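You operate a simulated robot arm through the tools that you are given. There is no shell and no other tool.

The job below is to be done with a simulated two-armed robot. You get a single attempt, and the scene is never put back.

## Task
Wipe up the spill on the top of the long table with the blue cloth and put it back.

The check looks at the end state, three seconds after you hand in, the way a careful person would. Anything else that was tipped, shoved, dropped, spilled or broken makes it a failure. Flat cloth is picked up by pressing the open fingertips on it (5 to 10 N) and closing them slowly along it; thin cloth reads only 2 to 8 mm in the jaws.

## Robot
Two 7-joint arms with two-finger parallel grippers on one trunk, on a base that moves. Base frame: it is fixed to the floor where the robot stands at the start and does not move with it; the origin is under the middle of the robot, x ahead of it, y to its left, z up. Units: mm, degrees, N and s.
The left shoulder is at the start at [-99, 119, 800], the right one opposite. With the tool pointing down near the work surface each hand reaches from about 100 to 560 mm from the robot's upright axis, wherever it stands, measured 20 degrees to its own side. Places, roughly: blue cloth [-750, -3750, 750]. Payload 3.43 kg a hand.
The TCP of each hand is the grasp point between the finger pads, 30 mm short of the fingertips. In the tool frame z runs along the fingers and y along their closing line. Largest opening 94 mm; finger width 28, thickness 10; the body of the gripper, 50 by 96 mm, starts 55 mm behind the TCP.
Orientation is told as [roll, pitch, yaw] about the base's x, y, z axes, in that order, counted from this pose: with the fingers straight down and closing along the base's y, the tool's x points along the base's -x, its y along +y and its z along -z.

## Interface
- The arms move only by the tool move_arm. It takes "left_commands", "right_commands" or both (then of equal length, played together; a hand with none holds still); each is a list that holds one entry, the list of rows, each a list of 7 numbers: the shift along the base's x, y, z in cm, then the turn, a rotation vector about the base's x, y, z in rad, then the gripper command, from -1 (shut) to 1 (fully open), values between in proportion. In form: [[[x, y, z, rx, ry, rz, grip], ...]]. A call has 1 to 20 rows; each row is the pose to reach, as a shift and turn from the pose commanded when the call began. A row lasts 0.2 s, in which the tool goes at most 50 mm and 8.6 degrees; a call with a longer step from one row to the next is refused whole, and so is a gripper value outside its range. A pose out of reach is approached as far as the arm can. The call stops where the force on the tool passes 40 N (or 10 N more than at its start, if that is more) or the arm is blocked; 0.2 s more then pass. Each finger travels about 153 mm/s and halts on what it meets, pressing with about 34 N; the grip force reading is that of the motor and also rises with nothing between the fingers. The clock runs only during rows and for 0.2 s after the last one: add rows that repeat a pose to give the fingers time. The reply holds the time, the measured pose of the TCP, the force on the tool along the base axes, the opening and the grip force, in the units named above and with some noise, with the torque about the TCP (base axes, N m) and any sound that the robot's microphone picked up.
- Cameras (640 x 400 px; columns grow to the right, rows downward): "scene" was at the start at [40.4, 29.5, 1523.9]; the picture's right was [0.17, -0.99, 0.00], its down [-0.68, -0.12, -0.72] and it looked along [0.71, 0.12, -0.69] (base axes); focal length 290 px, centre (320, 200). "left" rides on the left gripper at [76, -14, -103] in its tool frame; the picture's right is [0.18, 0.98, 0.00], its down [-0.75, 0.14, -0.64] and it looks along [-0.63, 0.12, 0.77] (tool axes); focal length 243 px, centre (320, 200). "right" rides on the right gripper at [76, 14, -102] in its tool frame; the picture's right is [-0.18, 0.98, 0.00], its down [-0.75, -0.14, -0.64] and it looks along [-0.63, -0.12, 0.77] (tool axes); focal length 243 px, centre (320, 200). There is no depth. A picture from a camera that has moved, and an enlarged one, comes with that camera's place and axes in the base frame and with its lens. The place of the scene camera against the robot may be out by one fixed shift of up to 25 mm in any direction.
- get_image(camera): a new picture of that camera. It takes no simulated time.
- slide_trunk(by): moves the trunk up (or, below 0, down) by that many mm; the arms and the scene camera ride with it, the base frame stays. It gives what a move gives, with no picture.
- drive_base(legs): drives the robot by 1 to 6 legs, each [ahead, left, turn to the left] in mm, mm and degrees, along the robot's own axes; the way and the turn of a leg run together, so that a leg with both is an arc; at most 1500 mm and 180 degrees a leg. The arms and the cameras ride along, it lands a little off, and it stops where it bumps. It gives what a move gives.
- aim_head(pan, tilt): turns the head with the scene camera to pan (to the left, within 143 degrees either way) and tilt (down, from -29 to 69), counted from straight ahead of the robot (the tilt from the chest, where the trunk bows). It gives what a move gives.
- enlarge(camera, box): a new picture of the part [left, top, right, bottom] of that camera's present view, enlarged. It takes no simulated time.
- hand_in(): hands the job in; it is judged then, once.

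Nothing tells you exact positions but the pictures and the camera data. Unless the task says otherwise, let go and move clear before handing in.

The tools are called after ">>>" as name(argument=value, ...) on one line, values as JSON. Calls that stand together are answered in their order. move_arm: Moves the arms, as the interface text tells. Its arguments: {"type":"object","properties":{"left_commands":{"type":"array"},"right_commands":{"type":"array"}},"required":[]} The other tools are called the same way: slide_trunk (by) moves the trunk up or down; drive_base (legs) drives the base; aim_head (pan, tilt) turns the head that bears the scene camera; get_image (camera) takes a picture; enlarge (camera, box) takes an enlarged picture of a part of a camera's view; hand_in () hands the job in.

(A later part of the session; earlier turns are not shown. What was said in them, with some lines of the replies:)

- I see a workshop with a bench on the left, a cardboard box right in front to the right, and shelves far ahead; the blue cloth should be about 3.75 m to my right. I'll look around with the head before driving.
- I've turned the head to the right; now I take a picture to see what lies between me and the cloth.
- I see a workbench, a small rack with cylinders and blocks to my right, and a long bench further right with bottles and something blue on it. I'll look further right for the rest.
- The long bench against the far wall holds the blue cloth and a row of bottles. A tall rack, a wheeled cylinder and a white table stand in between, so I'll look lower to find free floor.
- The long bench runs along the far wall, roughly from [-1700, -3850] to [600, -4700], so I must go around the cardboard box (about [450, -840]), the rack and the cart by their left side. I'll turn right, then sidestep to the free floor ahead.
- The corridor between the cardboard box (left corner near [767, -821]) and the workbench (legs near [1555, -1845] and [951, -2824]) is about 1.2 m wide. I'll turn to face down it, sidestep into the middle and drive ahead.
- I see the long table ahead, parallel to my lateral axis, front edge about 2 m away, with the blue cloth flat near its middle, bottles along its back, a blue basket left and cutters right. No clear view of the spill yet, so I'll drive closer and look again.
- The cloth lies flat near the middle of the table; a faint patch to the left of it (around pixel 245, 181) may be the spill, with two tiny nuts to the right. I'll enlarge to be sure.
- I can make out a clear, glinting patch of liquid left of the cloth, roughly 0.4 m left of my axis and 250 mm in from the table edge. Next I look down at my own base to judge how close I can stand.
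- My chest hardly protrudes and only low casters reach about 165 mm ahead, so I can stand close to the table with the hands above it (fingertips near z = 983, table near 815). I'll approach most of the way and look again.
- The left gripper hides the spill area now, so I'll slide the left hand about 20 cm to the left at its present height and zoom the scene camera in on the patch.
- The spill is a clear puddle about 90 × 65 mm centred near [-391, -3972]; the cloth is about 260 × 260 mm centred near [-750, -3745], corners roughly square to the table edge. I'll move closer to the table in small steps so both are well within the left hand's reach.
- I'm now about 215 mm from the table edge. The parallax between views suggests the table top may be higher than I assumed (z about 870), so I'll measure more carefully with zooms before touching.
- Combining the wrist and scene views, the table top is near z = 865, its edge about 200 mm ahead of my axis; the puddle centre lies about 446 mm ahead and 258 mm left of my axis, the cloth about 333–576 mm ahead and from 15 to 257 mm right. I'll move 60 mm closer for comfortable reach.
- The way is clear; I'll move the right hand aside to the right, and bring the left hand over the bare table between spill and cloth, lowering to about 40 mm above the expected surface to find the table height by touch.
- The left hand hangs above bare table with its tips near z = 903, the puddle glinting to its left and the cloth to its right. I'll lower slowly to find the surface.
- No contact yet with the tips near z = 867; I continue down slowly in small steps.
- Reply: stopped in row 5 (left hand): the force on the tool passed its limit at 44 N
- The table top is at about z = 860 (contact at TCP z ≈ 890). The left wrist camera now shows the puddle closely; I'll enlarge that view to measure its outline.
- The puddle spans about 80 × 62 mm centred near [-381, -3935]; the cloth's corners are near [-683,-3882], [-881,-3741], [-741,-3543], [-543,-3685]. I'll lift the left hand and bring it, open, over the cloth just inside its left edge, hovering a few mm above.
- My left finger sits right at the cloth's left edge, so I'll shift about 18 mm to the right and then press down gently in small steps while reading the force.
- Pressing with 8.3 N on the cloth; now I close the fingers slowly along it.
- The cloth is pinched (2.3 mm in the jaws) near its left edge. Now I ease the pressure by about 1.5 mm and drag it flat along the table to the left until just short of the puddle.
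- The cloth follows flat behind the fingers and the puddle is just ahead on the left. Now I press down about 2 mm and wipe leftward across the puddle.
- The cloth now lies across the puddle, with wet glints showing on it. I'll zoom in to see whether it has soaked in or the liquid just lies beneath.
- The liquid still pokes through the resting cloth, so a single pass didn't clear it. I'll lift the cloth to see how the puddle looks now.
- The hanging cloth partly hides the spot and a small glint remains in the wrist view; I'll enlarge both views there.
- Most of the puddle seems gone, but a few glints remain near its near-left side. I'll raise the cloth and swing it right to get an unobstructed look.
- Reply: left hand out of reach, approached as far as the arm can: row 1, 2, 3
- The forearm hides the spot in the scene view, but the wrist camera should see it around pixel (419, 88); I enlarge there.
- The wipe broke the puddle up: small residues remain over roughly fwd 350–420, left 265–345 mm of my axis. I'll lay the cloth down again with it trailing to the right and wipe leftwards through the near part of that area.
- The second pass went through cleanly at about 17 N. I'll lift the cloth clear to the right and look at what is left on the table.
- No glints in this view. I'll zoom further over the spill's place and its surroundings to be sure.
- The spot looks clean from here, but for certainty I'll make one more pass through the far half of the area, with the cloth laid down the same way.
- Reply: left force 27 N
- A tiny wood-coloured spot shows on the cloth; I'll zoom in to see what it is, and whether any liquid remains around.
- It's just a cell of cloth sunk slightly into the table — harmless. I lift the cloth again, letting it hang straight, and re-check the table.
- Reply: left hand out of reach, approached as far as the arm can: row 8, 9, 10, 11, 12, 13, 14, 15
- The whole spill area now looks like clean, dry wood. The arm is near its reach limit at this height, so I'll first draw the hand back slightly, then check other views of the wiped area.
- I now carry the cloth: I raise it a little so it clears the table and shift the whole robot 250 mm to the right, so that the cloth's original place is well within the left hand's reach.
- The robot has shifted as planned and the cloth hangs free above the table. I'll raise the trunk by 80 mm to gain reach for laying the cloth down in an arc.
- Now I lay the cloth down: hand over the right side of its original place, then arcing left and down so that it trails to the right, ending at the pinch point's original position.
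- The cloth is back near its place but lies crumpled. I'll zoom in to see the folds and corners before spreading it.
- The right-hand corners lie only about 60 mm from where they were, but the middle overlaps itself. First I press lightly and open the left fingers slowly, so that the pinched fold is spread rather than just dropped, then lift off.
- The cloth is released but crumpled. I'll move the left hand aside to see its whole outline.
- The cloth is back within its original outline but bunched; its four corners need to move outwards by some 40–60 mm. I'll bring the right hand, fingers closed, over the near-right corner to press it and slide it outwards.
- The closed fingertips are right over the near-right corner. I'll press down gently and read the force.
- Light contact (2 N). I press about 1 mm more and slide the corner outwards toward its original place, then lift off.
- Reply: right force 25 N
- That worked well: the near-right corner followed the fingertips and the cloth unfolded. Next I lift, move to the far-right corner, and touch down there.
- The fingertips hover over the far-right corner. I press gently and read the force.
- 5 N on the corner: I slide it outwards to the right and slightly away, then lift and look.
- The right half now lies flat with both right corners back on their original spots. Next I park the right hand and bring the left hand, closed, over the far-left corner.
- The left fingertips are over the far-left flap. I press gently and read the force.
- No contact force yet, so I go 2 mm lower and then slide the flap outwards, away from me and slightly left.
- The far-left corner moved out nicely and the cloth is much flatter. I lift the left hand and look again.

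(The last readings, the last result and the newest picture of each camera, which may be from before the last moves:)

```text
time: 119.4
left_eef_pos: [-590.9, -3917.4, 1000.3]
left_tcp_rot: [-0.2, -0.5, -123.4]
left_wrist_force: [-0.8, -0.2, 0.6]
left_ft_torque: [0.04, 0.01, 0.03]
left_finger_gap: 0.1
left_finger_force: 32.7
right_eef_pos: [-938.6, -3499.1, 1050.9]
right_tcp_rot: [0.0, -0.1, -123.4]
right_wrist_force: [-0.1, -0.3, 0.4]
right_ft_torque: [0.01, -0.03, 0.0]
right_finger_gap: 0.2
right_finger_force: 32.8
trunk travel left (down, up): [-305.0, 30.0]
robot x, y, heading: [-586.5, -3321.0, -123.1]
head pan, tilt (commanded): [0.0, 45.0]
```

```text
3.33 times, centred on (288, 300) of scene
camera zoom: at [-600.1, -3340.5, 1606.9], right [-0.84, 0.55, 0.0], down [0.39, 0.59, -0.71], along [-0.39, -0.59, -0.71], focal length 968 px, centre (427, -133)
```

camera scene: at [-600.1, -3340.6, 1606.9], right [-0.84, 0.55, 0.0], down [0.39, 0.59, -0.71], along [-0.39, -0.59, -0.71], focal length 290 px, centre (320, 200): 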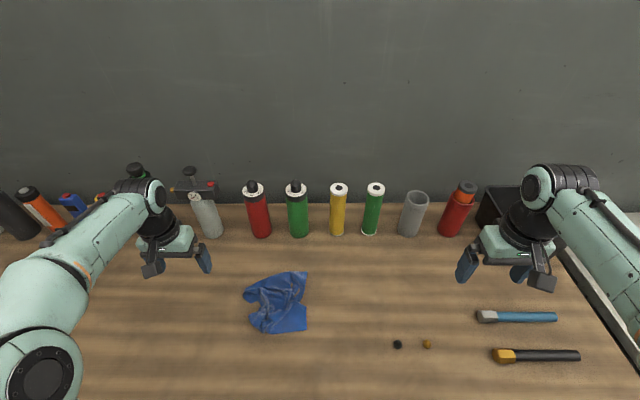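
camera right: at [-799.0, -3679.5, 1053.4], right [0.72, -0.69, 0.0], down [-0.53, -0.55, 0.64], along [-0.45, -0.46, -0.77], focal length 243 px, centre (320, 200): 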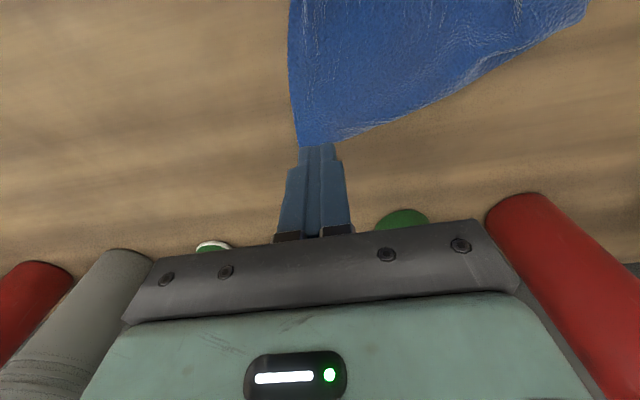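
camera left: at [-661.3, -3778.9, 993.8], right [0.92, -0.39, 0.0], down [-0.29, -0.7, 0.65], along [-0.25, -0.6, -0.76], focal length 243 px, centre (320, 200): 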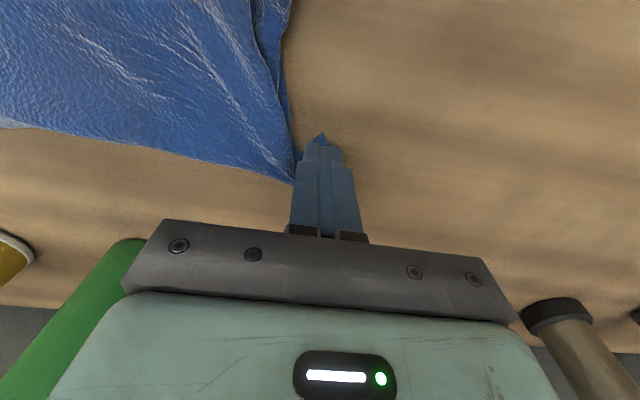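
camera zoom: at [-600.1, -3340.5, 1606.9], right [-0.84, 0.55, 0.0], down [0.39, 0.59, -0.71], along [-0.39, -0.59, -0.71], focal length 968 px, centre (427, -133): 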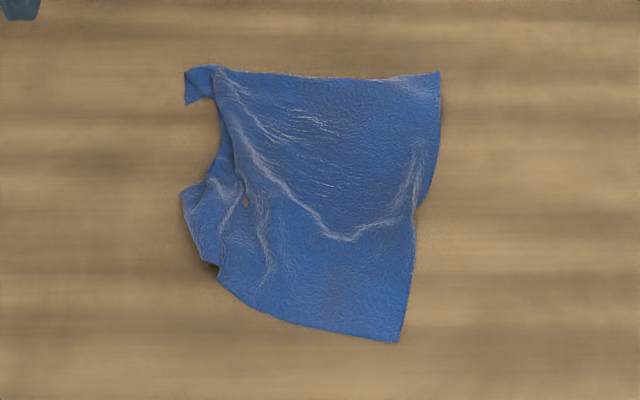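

The far-left corner is essentially back. The near-left corner (now around fwd 393, left 199) still has to come toward me by about 11 cm, so I bring the left fingertips over it.

>>> move_arm(left_commands=[[[-1.19, 4.29, 0, 0, 0, 0, -1], [-2.37, 8.57, 0, 0, 0, 0, -1], [-3.56, 12.86, 0, 0, 0, 0, -1], [-4.75, 17.14, 0, 0, 0, 0, -1], [-4.75, 17.14, -4.5, 0, 0, 0, -1], [-4.75, 17.14, -8.5, 0, 0, 0, -1], [-4.75, 17.14, -9.6, 0, 0, 0, -1], [-4.75, 17.14, -9.6, 0, 0, 0, -1]]])

>>> get_image(camera="left")

>>> enlarge(camera="scene", box=[216, 240, 360, 360])

```text
time: 121.2
left_eef_pos: [-637.5, -3746.5, 903.7]
left_tcp_rot: [0.0, -0.6, -123.5]
left_wrist_force: [-0.1, 0.6, -0.2]
left_ft_torque: [0.0, 0.01, 0.0]
left_finger_gap: 0.0
left_finger_force: 32.9
right_eef_pos: [-937.3, -3498.1, 1052.5]
right_tcp_rot: [0.1, 0.1, -123.4]
right_wrist_force: [-0.1, -0.3, 0.3]
right_ft_torque: [-0.01, -0.04, 0.01]
right_finger_gap: 0.1
right_finger_force: 33.2
trunk travel left (down, up): [-305.0, 30.0]
robot x, y, heading: [-581.5, -3327.1, -123.6]
head pan, tilt (commanded): [0.0, 45.0]
```

```text
taken
camera left: at [-608.6, -3674.6, 1005.5], right [0.92, -0.39, 0.0], down [-0.29, -0.7, 0.65], along [-0.25, -0.6, -0.76], focal length 243 px, centre (320, 200)
```

left: 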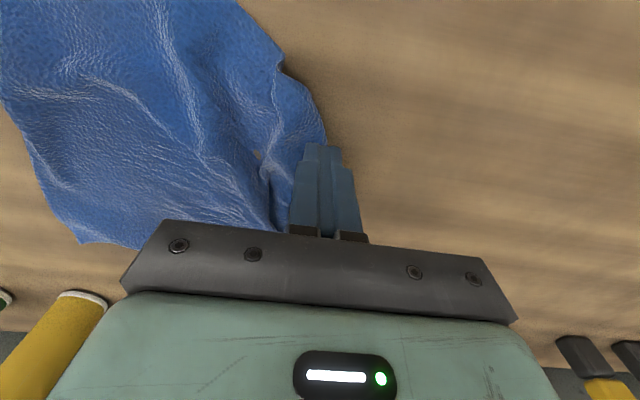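

```text
3.33 times, centred on (288, 300) of scene
camera zoom: at [-599.6, -3341.0, 1606.9], right [-0.84, 0.55, 0.0], down [0.39, 0.59, -0.71], along [-0.39, -0.59, -0.71], focal length 968 px, centre (427, -133)
```

zoom: 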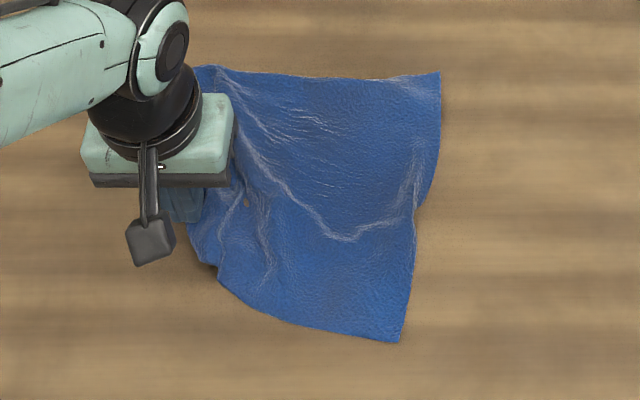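

The fingertips sit right at the cloth's edge, so I shift 12 mm inwards, press down, and read the force.

>>> move_arm(left_commands=[[[-1.0, 0.66, 0, 0, 0, 0, -1], [-1.0, 0.66, -0.6, 0, 0, 0, -1], [-1.0, 0.66, -0.9, 0, 0, 0, -1], [-1.0, 0.66, -1.1, 0, 0, 0, -1], [-1.0, 0.66, -1.2, 0, 0, 0, -1], [-1.0, 0.66, -1.3, 0, 0, 0, -1]]])

```text
time: 122.6
left_eef_pos: [-647.1, -3741.4, 890.9]
left_tcp_rot: [-0.1, -0.6, -123.3]
left_wrist_force: [0.7, 1.1, 6.4]
left_ft_torque: [0.06, -0.06, 0.0]
left_finger_gap: 0.2
left_finger_force: 33.1
right_eef_pos: [-936.4, -3498.4, 1052.0]
right_tcp_rot: [0.0, -0.1, -123.4]
right_wrist_force: [-0.9, -0.5, -0.5]
right_ft_torque: [0.04, -0.02, -0.02]
right_finger_gap: 0.0
right_finger_force: 33.0
trunk travel left (down, up): [-305.0, 30.0]
robot x, y, heading: [-581.9, -3325.9, -123.3]
head pan, tilt (commanded): [0.0, 45.0]
```

6 N: now I slide this corner toward me and slightly left to its original place.

>>> move_arm(left_commands=[[[0, 0, -0.03, 0, 0, 0, -1], [0.99, 0.7, -0.04, 0, 0, 0, -1], [1.98, 1.4, -0.04, 0, 0, 0, -1], [2.97, 2.1, -0.04, 0, 0, 0, -1], [3.97, 2.79, -0.04, 0, 0, 0, -1], [4.96, 3.49, -0.04, 0, 0, 0, -1], [5.95, 4.19, -0.04, 0, 0, 0, -1], [6.94, 4.89, -0.04, 0, 0, 0, -1], [6.94, 4.89, -0.04, 0, 0, 0, -1]]])

>>> get_image(camera="left")

>>> enlarge(camera="scene", box=[216, 240, 360, 360])

```text
time: 124.6
left_eef_pos: [-578.4, -3691.8, 891.9]
left_tcp_rot: [0.0, -0.8, -123.3]
left_wrist_force: [-5.2, -3.9, 29.2]
left_ft_torque: [0.03, 0.08, 0.04]
left_finger_gap: 0.0
left_finger_force: 33.0
right_eef_pos: [-938.6, -3497.4, 1052.4]
right_tcp_rot: [0.0, -0.2, -123.3]
right_wrist_force: [-0.2, -0.1, -0.4]
right_ft_torque: [-0.02, 0.03, -0.01]
right_finger_gap: 0.0
right_finger_force: 33.1
trunk travel left (down, up): [-305.0, 30.0]
robot x, y, heading: [-583.3, -3322.9, -123.0]
head pan, tilt (commanded): [0.0, 45.0]
```

```text
taken
camera left: at [-550.2, -3619.3, 993.6], right [0.92, -0.39, 0.0], down [-0.29, -0.7, 0.65], along [-0.25, -0.6, -0.76], focal length 243 px, centre (320, 200)
```

left: 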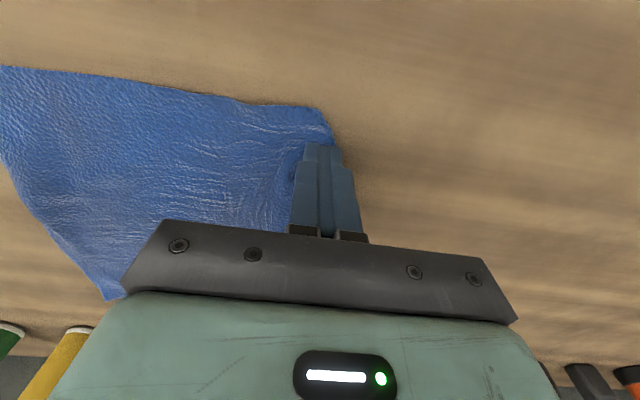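

```text
3.33 times, centred on (288, 300) of scene
camera zoom: at [-600.6, -3339.8, 1607.0], right [-0.84, 0.55, 0.0], down [0.39, 0.59, -0.71], along [-0.39, -0.59, -0.71], focal length 968 px, centre (427, -133)
```

zoom: 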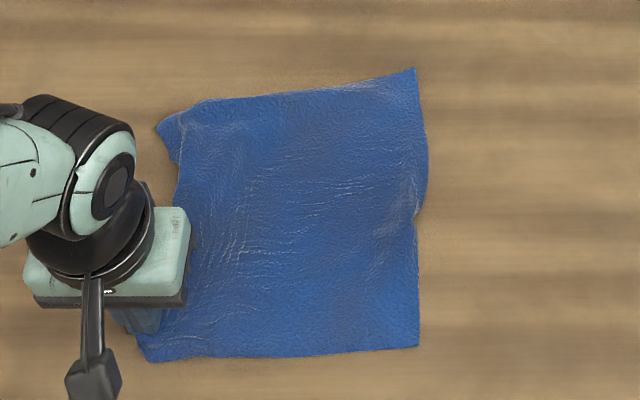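

Now the cloth lies almost flat in its old outline. Two small touch-ups remain: the far-left corner a little away from me and the far-right corner a little to the right. I move the left fingertips over the far-left corner.

>>> move_arm(left_commands=[[[0, 0, 2, 0, 0, 0, -1], [0, 0, 4.5, 0, 0, 0, -1], [-1.86, -3.09, 4.5, 0, 0, 0, -1], [-3.72, -6.18, 4.5, 0, 0, 0, -1], [-5.57, -9.26, 4.5, 0, 0, 0, -1], [-7.43, -12.35, 4.5, 0, 0, 0, -1], [-7.43, -12.35, 2.2, 0, 0, 0, -1], [-7.43, -12.35, 1.4, 0, 0, 0, -1], [-7.43, -12.35, 1.4, 0, 0, 0, -1]]])

>>> get_image(camera="left")

>>> enlarge(camera="scene", box=[216, 240, 360, 360])

```text
time: 126.6
left_eef_pos: [-651.6, -3815.9, 903.9]
left_tcp_rot: [-0.1, -0.4, -123.3]
left_wrist_force: [-1.3, -0.1, -0.1]
left_ft_torque: [-0.04, 0.03, -0.03]
left_finger_gap: 0.0
left_finger_force: 32.5
right_eef_pos: [-936.9, -3498.2, 1052.2]
right_tcp_rot: [0.0, -0.2, -123.4]
right_wrist_force: [0.7, 0.5, 0.5]
right_ft_torque: [-0.05, 0.03, -0.04]
right_finger_gap: 0.1
right_finger_force: 32.7
trunk travel left (down, up): [-305.0, 30.0]
robot x, y, heading: [-584.6, -3327.3, -123.4]
head pan, tilt (commanded): [0.0, 45.0]
```

```text
taken
camera left: at [-623.9, -3744.0, 1006.6], right [0.92, -0.39, 0.0], down [-0.29, -0.7, 0.65], along [-0.25, -0.6, -0.76], focal length 243 px, centre (320, 200)
```

left: 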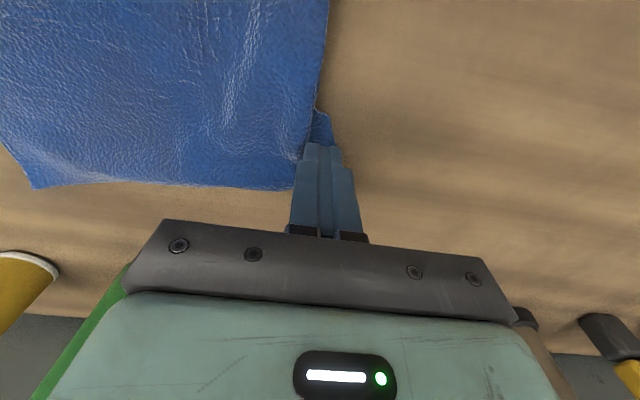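

```text
3.33 times, centred on (288, 300) of scene
camera zoom: at [-599.6, -3340.9, 1606.9], right [-0.84, 0.55, 0.0], down [0.39, 0.59, -0.71], along [-0.39, -0.59, -0.71], focal length 968 px, centre (427, -133)
```

zoom: 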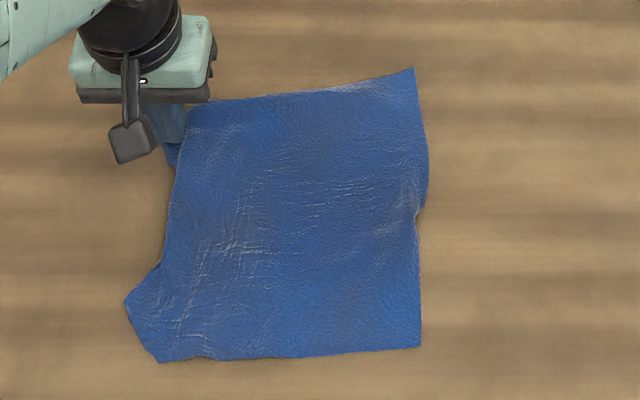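

The fingertips rest over the small far-left flap; I press down and slide it about 5 cm away from me, then lift off.

>>> move_arm(left_commands=[[[0, 0, -0.7, 0, 0, 0, -1], [0, 0, -1.0, 0, 0, 0, -1], [0, 0, -1.15, 0, 0, 0, -1], [0, 0, -1.25, 0, 0, 0, -1], [0, 0, -1.32, 0, 0, 0, -1], [-0.59, -0.79, -1.32, 0, 0, 0, -1], [-1.18, -1.57, -1.32, 0, 0, 0, -1], [-1.77, -2.36, -1.32, 0, 0, 0, -1], [-2.36, -3.14, -1.32, 0, 0, 0, -1], [-2.95, -3.93, -1.32, 0, 0, 0, -1], [-2.95, -3.93, -1.32, 0, 0, 0, -1]]])

>>> enlarge(camera="scene", box=[216, 240, 360, 360])

```text
time: 129.0
left_eef_pos: [-680.7, -3855.9, 892.4]
left_tcp_rot: [-0.1, -0.5, -123.2]
left_wrist_force: [0.0, 0.7, 1.2]
left_ft_torque: [0.0, -0.01, -0.03]
left_finger_gap: 0.1
left_finger_force: 33.1
right_eef_pos: [-938.3, -3497.8, 1052.9]
right_tcp_rot: [0.0, -0.1, -123.4]
right_wrist_force: [0.6, -0.1, 0.2]
right_ft_torque: [0.03, -0.01, -0.05]
right_finger_gap: 0.0
right_finger_force: 33.4
trunk travel left (down, up): [-305.0, 30.0]
robot x, y, heading: [-580.8, -3324.8, -123.3]
head pan, tilt (commanded): [0.0, 45.0]
```

```text
3.33 times, centred on (288, 300) of scene
camera zoom: at [-599.5, -3340.7, 1606.9], right [-0.84, 0.55, 0.0], down [0.39, 0.59, -0.71], along [-0.39, -0.59, -0.71], focal length 968 px, centre (427, -133)
```

zoom: 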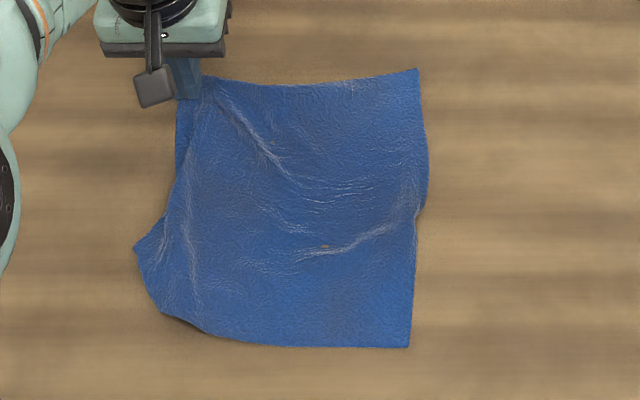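

Far-left corner is in place. One more gentle pull on the near-left corner toward me, then the cloth should be square again.

>>> move_arm(left_commands=[[[0, 0, 2, 0, 0, 0, -1], [0, 0, 4.5, 0, 0, 0, -1], [2.15, 3.26, 4.5, 0, 0, 0, -1], [4.29, 6.51, 4.5, 0, 0, 0, -1], [6.44, 9.77, 4.5, 0, 0, 0, -1], [8.59, 13.02, 4.5, 0, 0, 0, -1], [8.59, 13.02, 2, 0, 0, 0, -1], [8.59, 13.02, 1, 0, 0, 0, -1], [8.59, 13.02, 1, 0, 0, 0, -1]]])

>>> get_image(camera="left")

>>> enlarge(camera="scene", box=[216, 240, 360, 360])

```text
time: 131.0
left_eef_pos: [-594.2, -3725.1, 900.8]
left_tcp_rot: [-0.1, -0.5, -123.2]
left_wrist_force: [-0.1, 0.1, -0.4]
left_ft_torque: [0.02, 0.02, -0.01]
left_finger_gap: 0.1
left_finger_force: 32.8
right_eef_pos: [-937.9, -3498.2, 1051.8]
right_tcp_rot: [-0.1, 0.0, -123.4]
right_wrist_force: [-1.1, -0.1, -0.4]
right_ft_torque: [0.02, 0.01, 0.0]
right_finger_gap: 0.0
right_finger_force: 33.5
trunk travel left (down, up): [-305.0, 30.0]
robot x, y, heading: [-582.1, -3326.7, -123.2]
head pan, tilt (commanded): [0.0, 45.0]
```

```text
taken
camera left: at [-565.9, -3652.8, 1004.0], right [0.92, -0.39, 0.0], down [-0.29, -0.7, 0.65], along [-0.25, -0.6, -0.76], focal length 243 px, centre (320, 200)
```

left: 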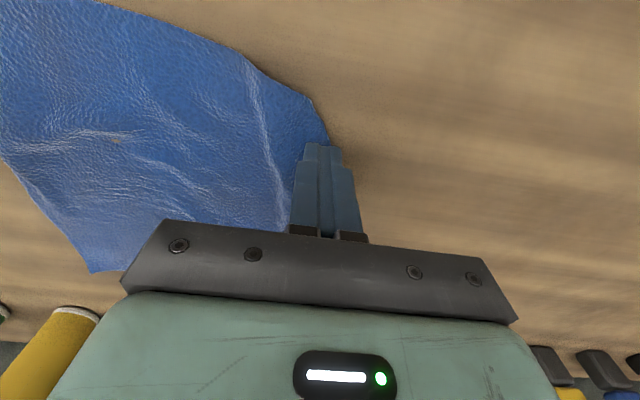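

```text
3.33 times, centred on (288, 300) of scene
camera zoom: at [-599.6, -3341.0, 1606.9], right [-0.84, 0.55, 0.0], down [0.39, 0.59, -0.71], along [-0.39, -0.59, -0.71], focal length 968 px, centre (427, -133)
```

zoom: 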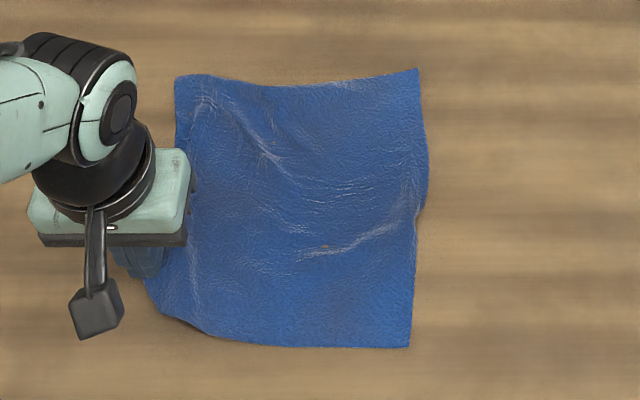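

The far-left corner now sits on its original spot. I shift 12 mm inwards, press, and slide the near-left corner about 5 cm toward me.

>>> move_arm(left_commands=[[[-1.0, 0.66, 0, 0, 0, 0, -1], [-1.0, 0.66, -0.6, 0, 0, 0, -1], [-1.0, 0.66, -0.8, 0, 0, 0, -1], [-1.0, 0.66, -0.95, 0, 0, 0, -1], [-1.0, 0.66, -1.05, 0, 0, 0, -1], [-0.31, 1.52, -1.05, 0, 0, 0, -1], [0.38, 2.39, -1.05, 0, 0, 0, -1], [1.06, 3.25, -1.03, 0, 0, 0, -1], [1.75, 4.12, -1.03, 0, 0, 0, -1], [2.44, 4.98, -1.03, 0, 0, 0, -1], [2.44, 4.98, 1, 0, 0, 0, -1], [2.44, 4.98, 5, 0, 0, 0, -1], [4.5, 3.6, 9, 0, 0, 0, -1], [8.0, 1.3, 11, 0, 0, 0, -1], [11.5, -1.0, 11, 0, 0, 0, -1]]])

>>> enlarge(camera="scene", box=[216, 240, 360, 360])

>>> get_image(camera="scene")

```text
time: 134.2
left_eef_pos: [-483.4, -3737.8, 1010.0]
left_tcp_rot: [-0.1, -0.6, -123.4]
left_wrist_force: [0.9, 1.1, -0.3]
left_ft_torque: [0.02, 0.01, 0.0]
left_finger_gap: 0.0
left_finger_force: 33.1
right_eef_pos: [-937.1, -3498.9, 1051.5]
right_tcp_rot: [-0.1, 0.0, -123.4]
right_wrist_force: [-0.9, -0.3, -0.3]
right_ft_torque: [0.0, 0.01, -0.01]
right_finger_gap: 0.0
right_finger_force: 33.1
trunk travel left (down, up): [-305.0, 30.0]
robot x, y, heading: [-585.0, -3325.2, -123.6]
head pan, tilt (commanded): [0.0, 45.0]
```

```text
3.33 times, centred on (288, 300) of scene
camera zoom: at [-599.2, -3341.6, 1606.9], right [-0.84, 0.55, 0.0], down [0.39, 0.59, -0.71], along [-0.39, -0.59, -0.71], focal length 968 px, centre (427, -133)
```

zoom: 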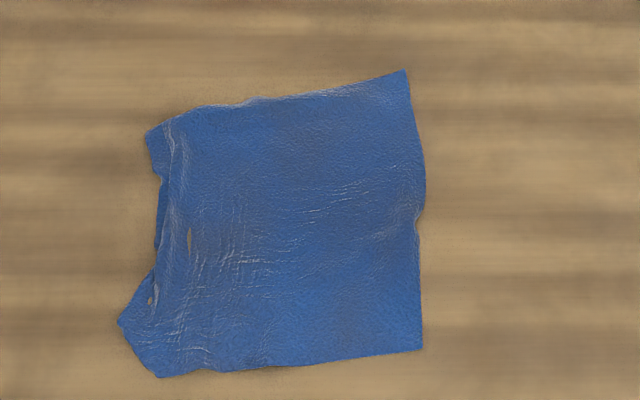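

```text
taken
camera scene: at [-599.2, -3341.6, 1606.9], right [-0.84, 0.55, 0.0], down [0.39, 0.59, -0.71], along [-0.39, -0.59, -0.71], focal length 290 px, centre (320, 200)
```

scene: 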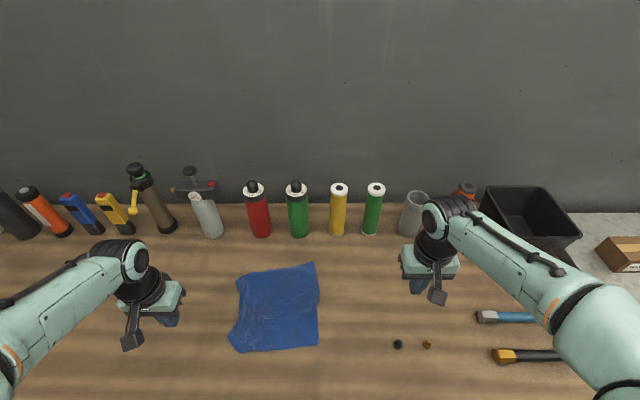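

The cloth lies flat, within about 25 mm of its original outline; the left side is skewed slightly toward me. One last gentle nudge of the far-left corner away and right should square it.

>>> move_arm(left_commands=[[[-3.98, -1.9, 0, 0, 0, 0, -1], [-7.96, -3.8, 0, 0, 0, 0, -1], [-11.93, -5.7, 0, 0, 0, 0, -1], [-15.91, -7.6, 0, 0, 0, 0, -1], [-15.91, -7.6, -4.5, 0, 0, 0, -1], [-15.91, -7.6, -9, 0, 0, 0, -1], [-15.91, -7.6, -10.8, 0, 0, 0, -1], [-15.91, -7.6, -11.3, 0, 0, 0, -1], [-15.91, -7.6, -11.6, 0, 0, 0, -1], [-15.91, -7.6, -11.75, 0, 0, 0, -1]]])

>>> get_image(camera="left")

```text
time: 136.4
left_eef_pos: [-640.2, -3810.9, 894.9]
left_tcp_rot: [-0.1, -0.5, -123.3]
left_wrist_force: [-0.3, -0.7, -0.8]
left_ft_torque: [-0.02, -0.02, -0.02]
left_finger_gap: 0.0
left_finger_force: 32.7
right_eef_pos: [-938.5, -3498.1, 1051.0]
right_tcp_rot: [0.0, 0.0, -123.5]
right_wrist_force: [0.7, 0.4, -0.8]
right_ft_torque: [0.02, 0.0, -0.03]
right_finger_gap: 0.0
right_finger_force: 32.0
trunk travel left (down, up): [-305.0, 30.0]
robot x, y, heading: [-581.3, -3322.8, -123.3]
head pan, tilt (commanded): [0.0, 45.0]
```

```text
taken
camera left: at [-611.9, -3738.9, 996.7], right [0.92, -0.39, 0.0], down [-0.29, -0.7, 0.65], along [-0.25, -0.6, -0.76], focal length 243 px, centre (320, 200)
```

left: 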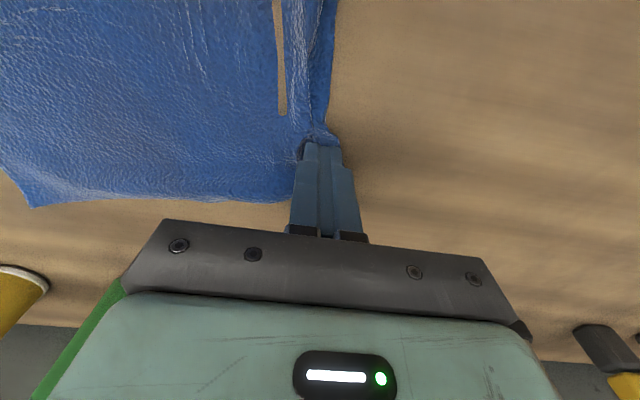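

I press a little more and slide this corner about 4.5 cm away and 1.5 cm right, then lift clear.

>>> move_arm(left_commands=[[[0, 0, -0.15, 0, 0, 0, -1], [0, 0, -0.28, 0, 0, 0, -1], [-0.75, -0.59, -0.3, 0, 0, 0, -1], [-1.49, -1.17, -0.3, 0, 0, 0, -1], [-2.24, -1.76, -0.3, 0, 0, 0, -1], [-2.98, -2.34, -0.3, 0, 0, 0, -1], [-3.73, -2.93, -0.3, 0, 0, 0, -1], [-3.73, -2.93, 2, 0, 0, 0, -1], [-3.73, -2.93, 6, 0, 0, 0, -1], [-1.0, -4.7, 9, 0, 0, 0, -1], [2.5, -7.0, 11, 0, 0, 0, -1], [6.0, -9.3, 11, 0, 0, 0, -1], [9.5, -11.6, 11, 0, 0, 0, -1]]])

>>> enlarge(camera="scene", box=[216, 240, 360, 360])

>>> get_image(camera="scene")

```text
time: 139.2
left_eef_pos: [-545.0, -3929.5, 1006.3]
left_tcp_rot: [-0.1, -0.6, -123.4]
left_wrist_force: [-0.1, -0.3, 1.3]
left_ft_torque: [-0.02, -0.02, 0.01]
left_finger_gap: 0.0
left_finger_force: 33.1
right_eef_pos: [-935.6, -3499.2, 1051.3]
right_tcp_rot: [0.0, 0.0, -123.4]
right_wrist_force: [-0.3, 0.4, 0.4]
right_ft_torque: [-0.01, -0.04, -0.02]
right_finger_gap: 0.0
right_finger_force: 33.3
trunk travel left (down, up): [-305.0, 30.0]
robot x, y, heading: [-580.1, -3324.5, -123.6]
head pan, tilt (commanded): [0.0, 45.0]
```

```text
3.33 times, centred on (288, 300) of scene
camera zoom: at [-598.9, -3341.7, 1606.9], right [-0.84, 0.55, 0.0], down [0.39, 0.59, -0.71], along [-0.39, -0.59, -0.71], focal length 968 px, centre (427, -133)
```

zoom: 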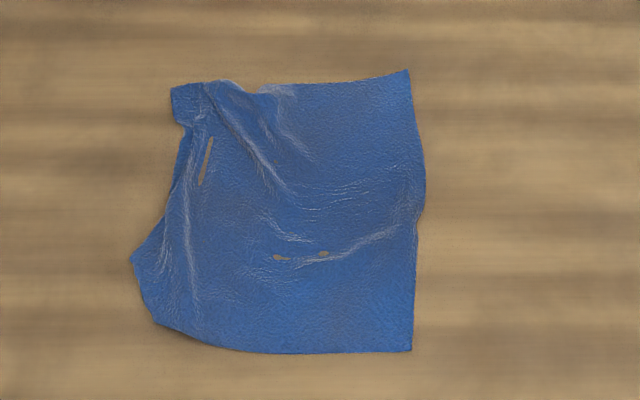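

```text
taken
camera scene: at [-598.9, -3341.7, 1606.9], right [-0.84, 0.55, 0.0], down [0.39, 0.59, -0.71], along [-0.39, -0.59, -0.71], focal length 290 px, centre (320, 200)
```

scene: 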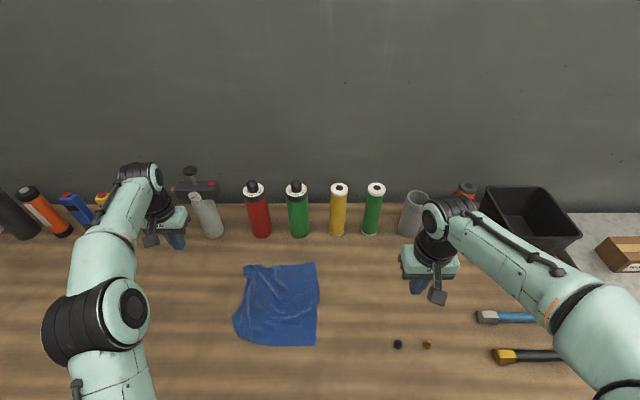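

The cloth is flat and square within about a centimetre of its original spot. I now draw the left hand back and check the former spill area once more.

>>> move_arm(left_commands=[[[0, 0, 3, 0, 0, 0, -1], [-0.74, 4.32, 5, 0, 0, 0, -1], [-1.48, 8.64, 6, 0, 0, 0, -1], [-2.23, 12.96, 6, 0, 0, 0, -1], [-2.97, 17.28, 6, 0, 0, 0, -1], [-3.71, 21.6, 6, 0, 0, 0, -1], [-3.71, 21.6, 6, 0, 0, 0, 1], [-3.71, 21.6, 6, 0, 0, 0, 1]]])

>>> aim_head(pan=30, tilt=45)

>>> get_image(camera="scene")

```text
time: 141.0
left_eef_pos: [-579.2, -3710.5, 1063.9]
left_tcp_rot: [-0.2, -0.5, -123.3]
left_wrist_force: [0.0, 0.5, -0.1]
left_ft_torque: [0.02, 0.02, 0.02]
left_finger_gap: 94.1
left_finger_force: 0.0
right_eef_pos: [-937.1, -3498.5, 1053.3]
right_tcp_rot: [0.0, -0.1, -123.4]
right_wrist_force: [-1.1, -0.2, -0.1]
right_ft_torque: [-0.01, -0.02, 0.02]
right_finger_gap: 0.1
right_finger_force: 32.8
trunk travel left (down, up): [-305.0, 30.0]
robot x, y, heading: [-581.6, -3322.6, -123.3]
head pan, tilt (commanded): [0.0, 45.0]
```

```text
time: 141.9
left_eef_pos: [-580.3, -3711.5, 1064.2]
left_tcp_rot: [-0.2, -0.5, -123.2]
left_wrist_force: [0.6, -0.6, -0.1]
left_ft_torque: [0.02, 0.0, -0.02]
left_finger_gap: 93.7
left_finger_force: 0.0
right_eef_pos: [-937.8, -3498.5, 1051.5]
right_tcp_rot: [0.0, -0.2, -123.4]
right_wrist_force: [-0.3, 0.1, -0.2]
right_ft_torque: [0.03, 0.0, 0.03]
right_finger_gap: 0.2
right_finger_force: 32.7
trunk travel left (down, up): [-305.0, 30.0]
robot x, y, heading: [-579.8, -3324.7, -123.5]
head pan, tilt (commanded): [30.0, 45.0]
```

```text
taken
camera scene: at [-559.8, -3354.2, 1606.9], right [-1.0, 0.06, 0.0], down [0.04, 0.71, -0.71], along [-0.04, -0.71, -0.71], focal length 290 px, centre (320, 200)
```

scene: 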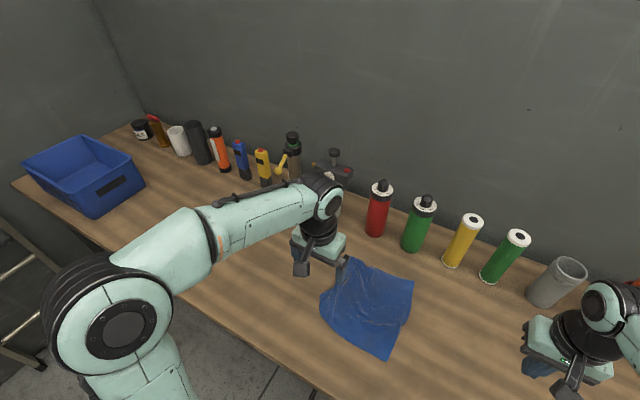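

The cloth is neatly placed and nothing else was disturbed. The forearm still hides the wiped spot, so I back the robot away from the table by 450 mm and look from there.

>>> drive_base(legs=[[-450, 0, 0]])

>>> aim_head(pan=0, tilt=40)

>>> get_image(camera="scene")

```text
time: 144.6
left_eef_pos: [-334.0, -3334.2, 1064.4]
left_tcp_rot: [-0.1, -0.6, -123.7]
left_wrist_force: [-0.3, 0.5, -0.1]
left_ft_torque: [0.02, -0.01, -0.02]
left_finger_gap: 93.8
left_finger_force: 0.1
right_eef_pos: [-689.9, -3120.5, 1051.6]
right_tcp_rot: [0.0, -0.1, -123.8]
right_wrist_force: [0.0, -0.1, -0.2]
right_ft_torque: [0.02, 0.0, 0.0]
right_finger_gap: 0.1
right_finger_force: 33.2
trunk travel left (down, up): [-305.0, 30.0]
robot x, y, heading: [-331.2, -2944.1, -124.0]
head pan, tilt (commanded): [30.0, 45.0]
```

```text
time: 145.6
left_eef_pos: [-335.2, -3335.9, 1064.3]
left_tcp_rot: [-0.1, -0.5, -123.7]
left_wrist_force: [-0.3, -0.7, 0.0]
left_ft_torque: [0.01, 0.0, 0.0]
left_finger_gap: 94.2
left_finger_force: 0.1
right_eef_pos: [-689.5, -3120.7, 1051.6]
right_tcp_rot: [-0.1, 0.0, -123.8]
right_wrist_force: [-0.4, 1.1, 0.4]
right_ft_torque: [0.01, 0.02, 0.01]
right_finger_gap: 0.1
right_finger_force: 32.9
trunk travel left (down, up): [-305.0, 30.0]
robot x, y, heading: [-330.3, -2947.6, -123.8]
head pan, tilt (commanded): [0.0, 40.0]
```

```text
taken
camera scene: at [-352.5, -2968.2, 1614.1], right [-0.83, 0.56, 0.0], down [0.36, 0.53, -0.77], along [-0.43, -0.64, -0.64], focal length 290 px, centre (320, 200)
```

scene: 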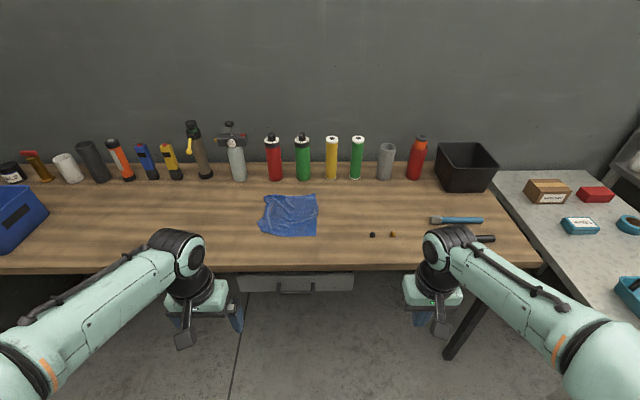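

Everything stands as before and the cloth lies in its place. I zoom in on the wiped spot (around pixel 186, 213) and on the cloth.

>>> enlarge(camera="scene", box=[132, 180, 228, 240])

>>> enlarge(camera="scene", box=[164, 195, 212, 225])

>>> enlarge(camera="scene", box=[240, 180, 336, 240])

>>> enlarge(camera="scene", box=[50, 170, 178, 250])

```text
6.67 times, centred on (180, 210) of scene
camera zoom: at [-352.5, -2968.2, 1614.1], right [-0.83, 0.56, 0.0], down [0.36, 0.53, -0.77], along [-0.43, -0.64, -0.64], focal length 1936 px, centre (1253, 133)
```

zoom: 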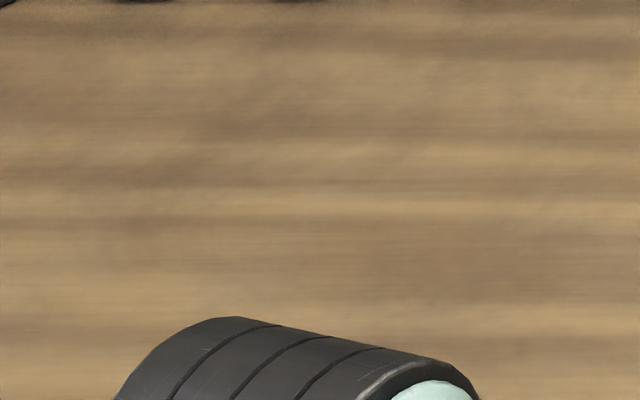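

```text
13.33 times, centred on (188, 210) of scene
camera zoom: at [-352.5, -2968.2, 1614.1], right [-0.83, 0.56, 0.0], down [0.36, 0.53, -0.77], along [-0.43, -0.64, -0.64], focal length 3873 px, centre (2080, 67)
```

zoom: 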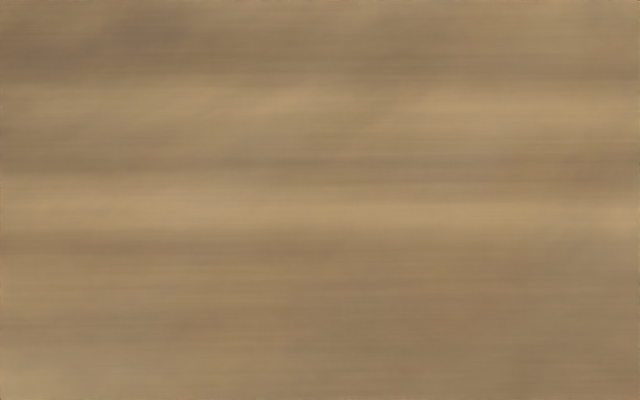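

```text
6.67 times, centred on (288, 210) of scene
camera zoom: at [-352.5, -2968.2, 1614.1], right [-0.83, 0.56, 0.0], down [0.36, 0.53, -0.77], along [-0.43, -0.64, -0.64], focal length 1936 px, centre (533, 133)
```

zoom: 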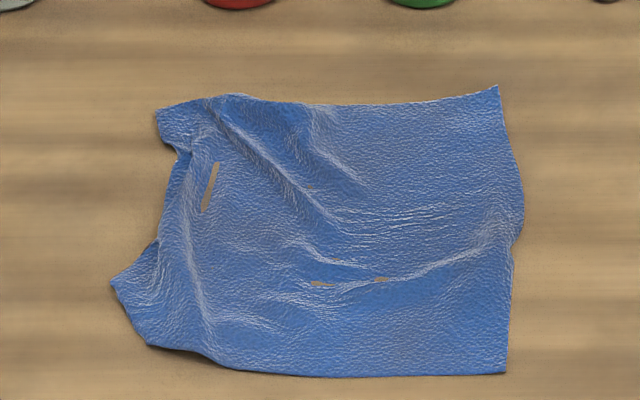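

```text
5.00 times, centred on (114, 210) of scene
camera zoom: at [-352.5, -2968.2, 1614.1], right [-0.83, 0.56, 0.0], down [0.36, 0.53, -0.77], along [-0.43, -0.64, -0.64], focal length 1452 px, centre (1350, 150)
```

zoom: 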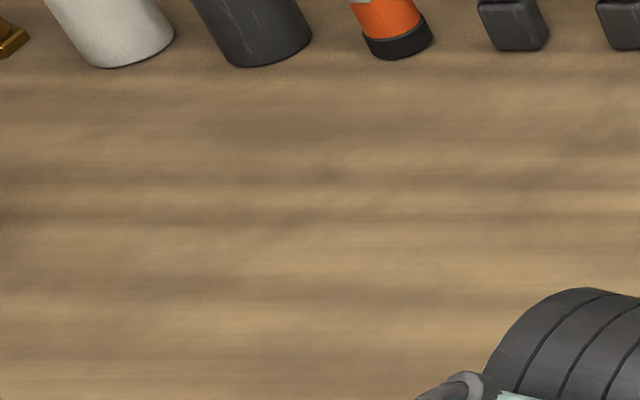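

The wood where the puddle was is clean, with no glints or outline left. The blue cloth lies spread out where it was at the start. The bottles, nuts, tools and bins look as they did, and both hands are empty and clear of the table, so I hand in.

>>> hand_in()

```text
The job is handed in.
```

I wiped up the spill on the long table with the blue cloth and handed the job in. The result of the check has not come back.

- **Spill:** The clear puddle, about 80 × 62 mm, took three pressed passes with the cloth. The last zoomed pictures show clean wood with no glints or outline left.
- **Cloth:** It is back in its original place, with its centre about 12 mm off by my measurement. I pulled its corners out to spread it, and it lies mostly flat. Some creases remain, and the near-left corner is slightly drawn in.
- **Everything else:** The drives reported no bumps, and the bottles, nuts, tools and bins on the table look undisturbed.

Both hands are empty, and the robot stands about 450 mm back from where it worked at the table.
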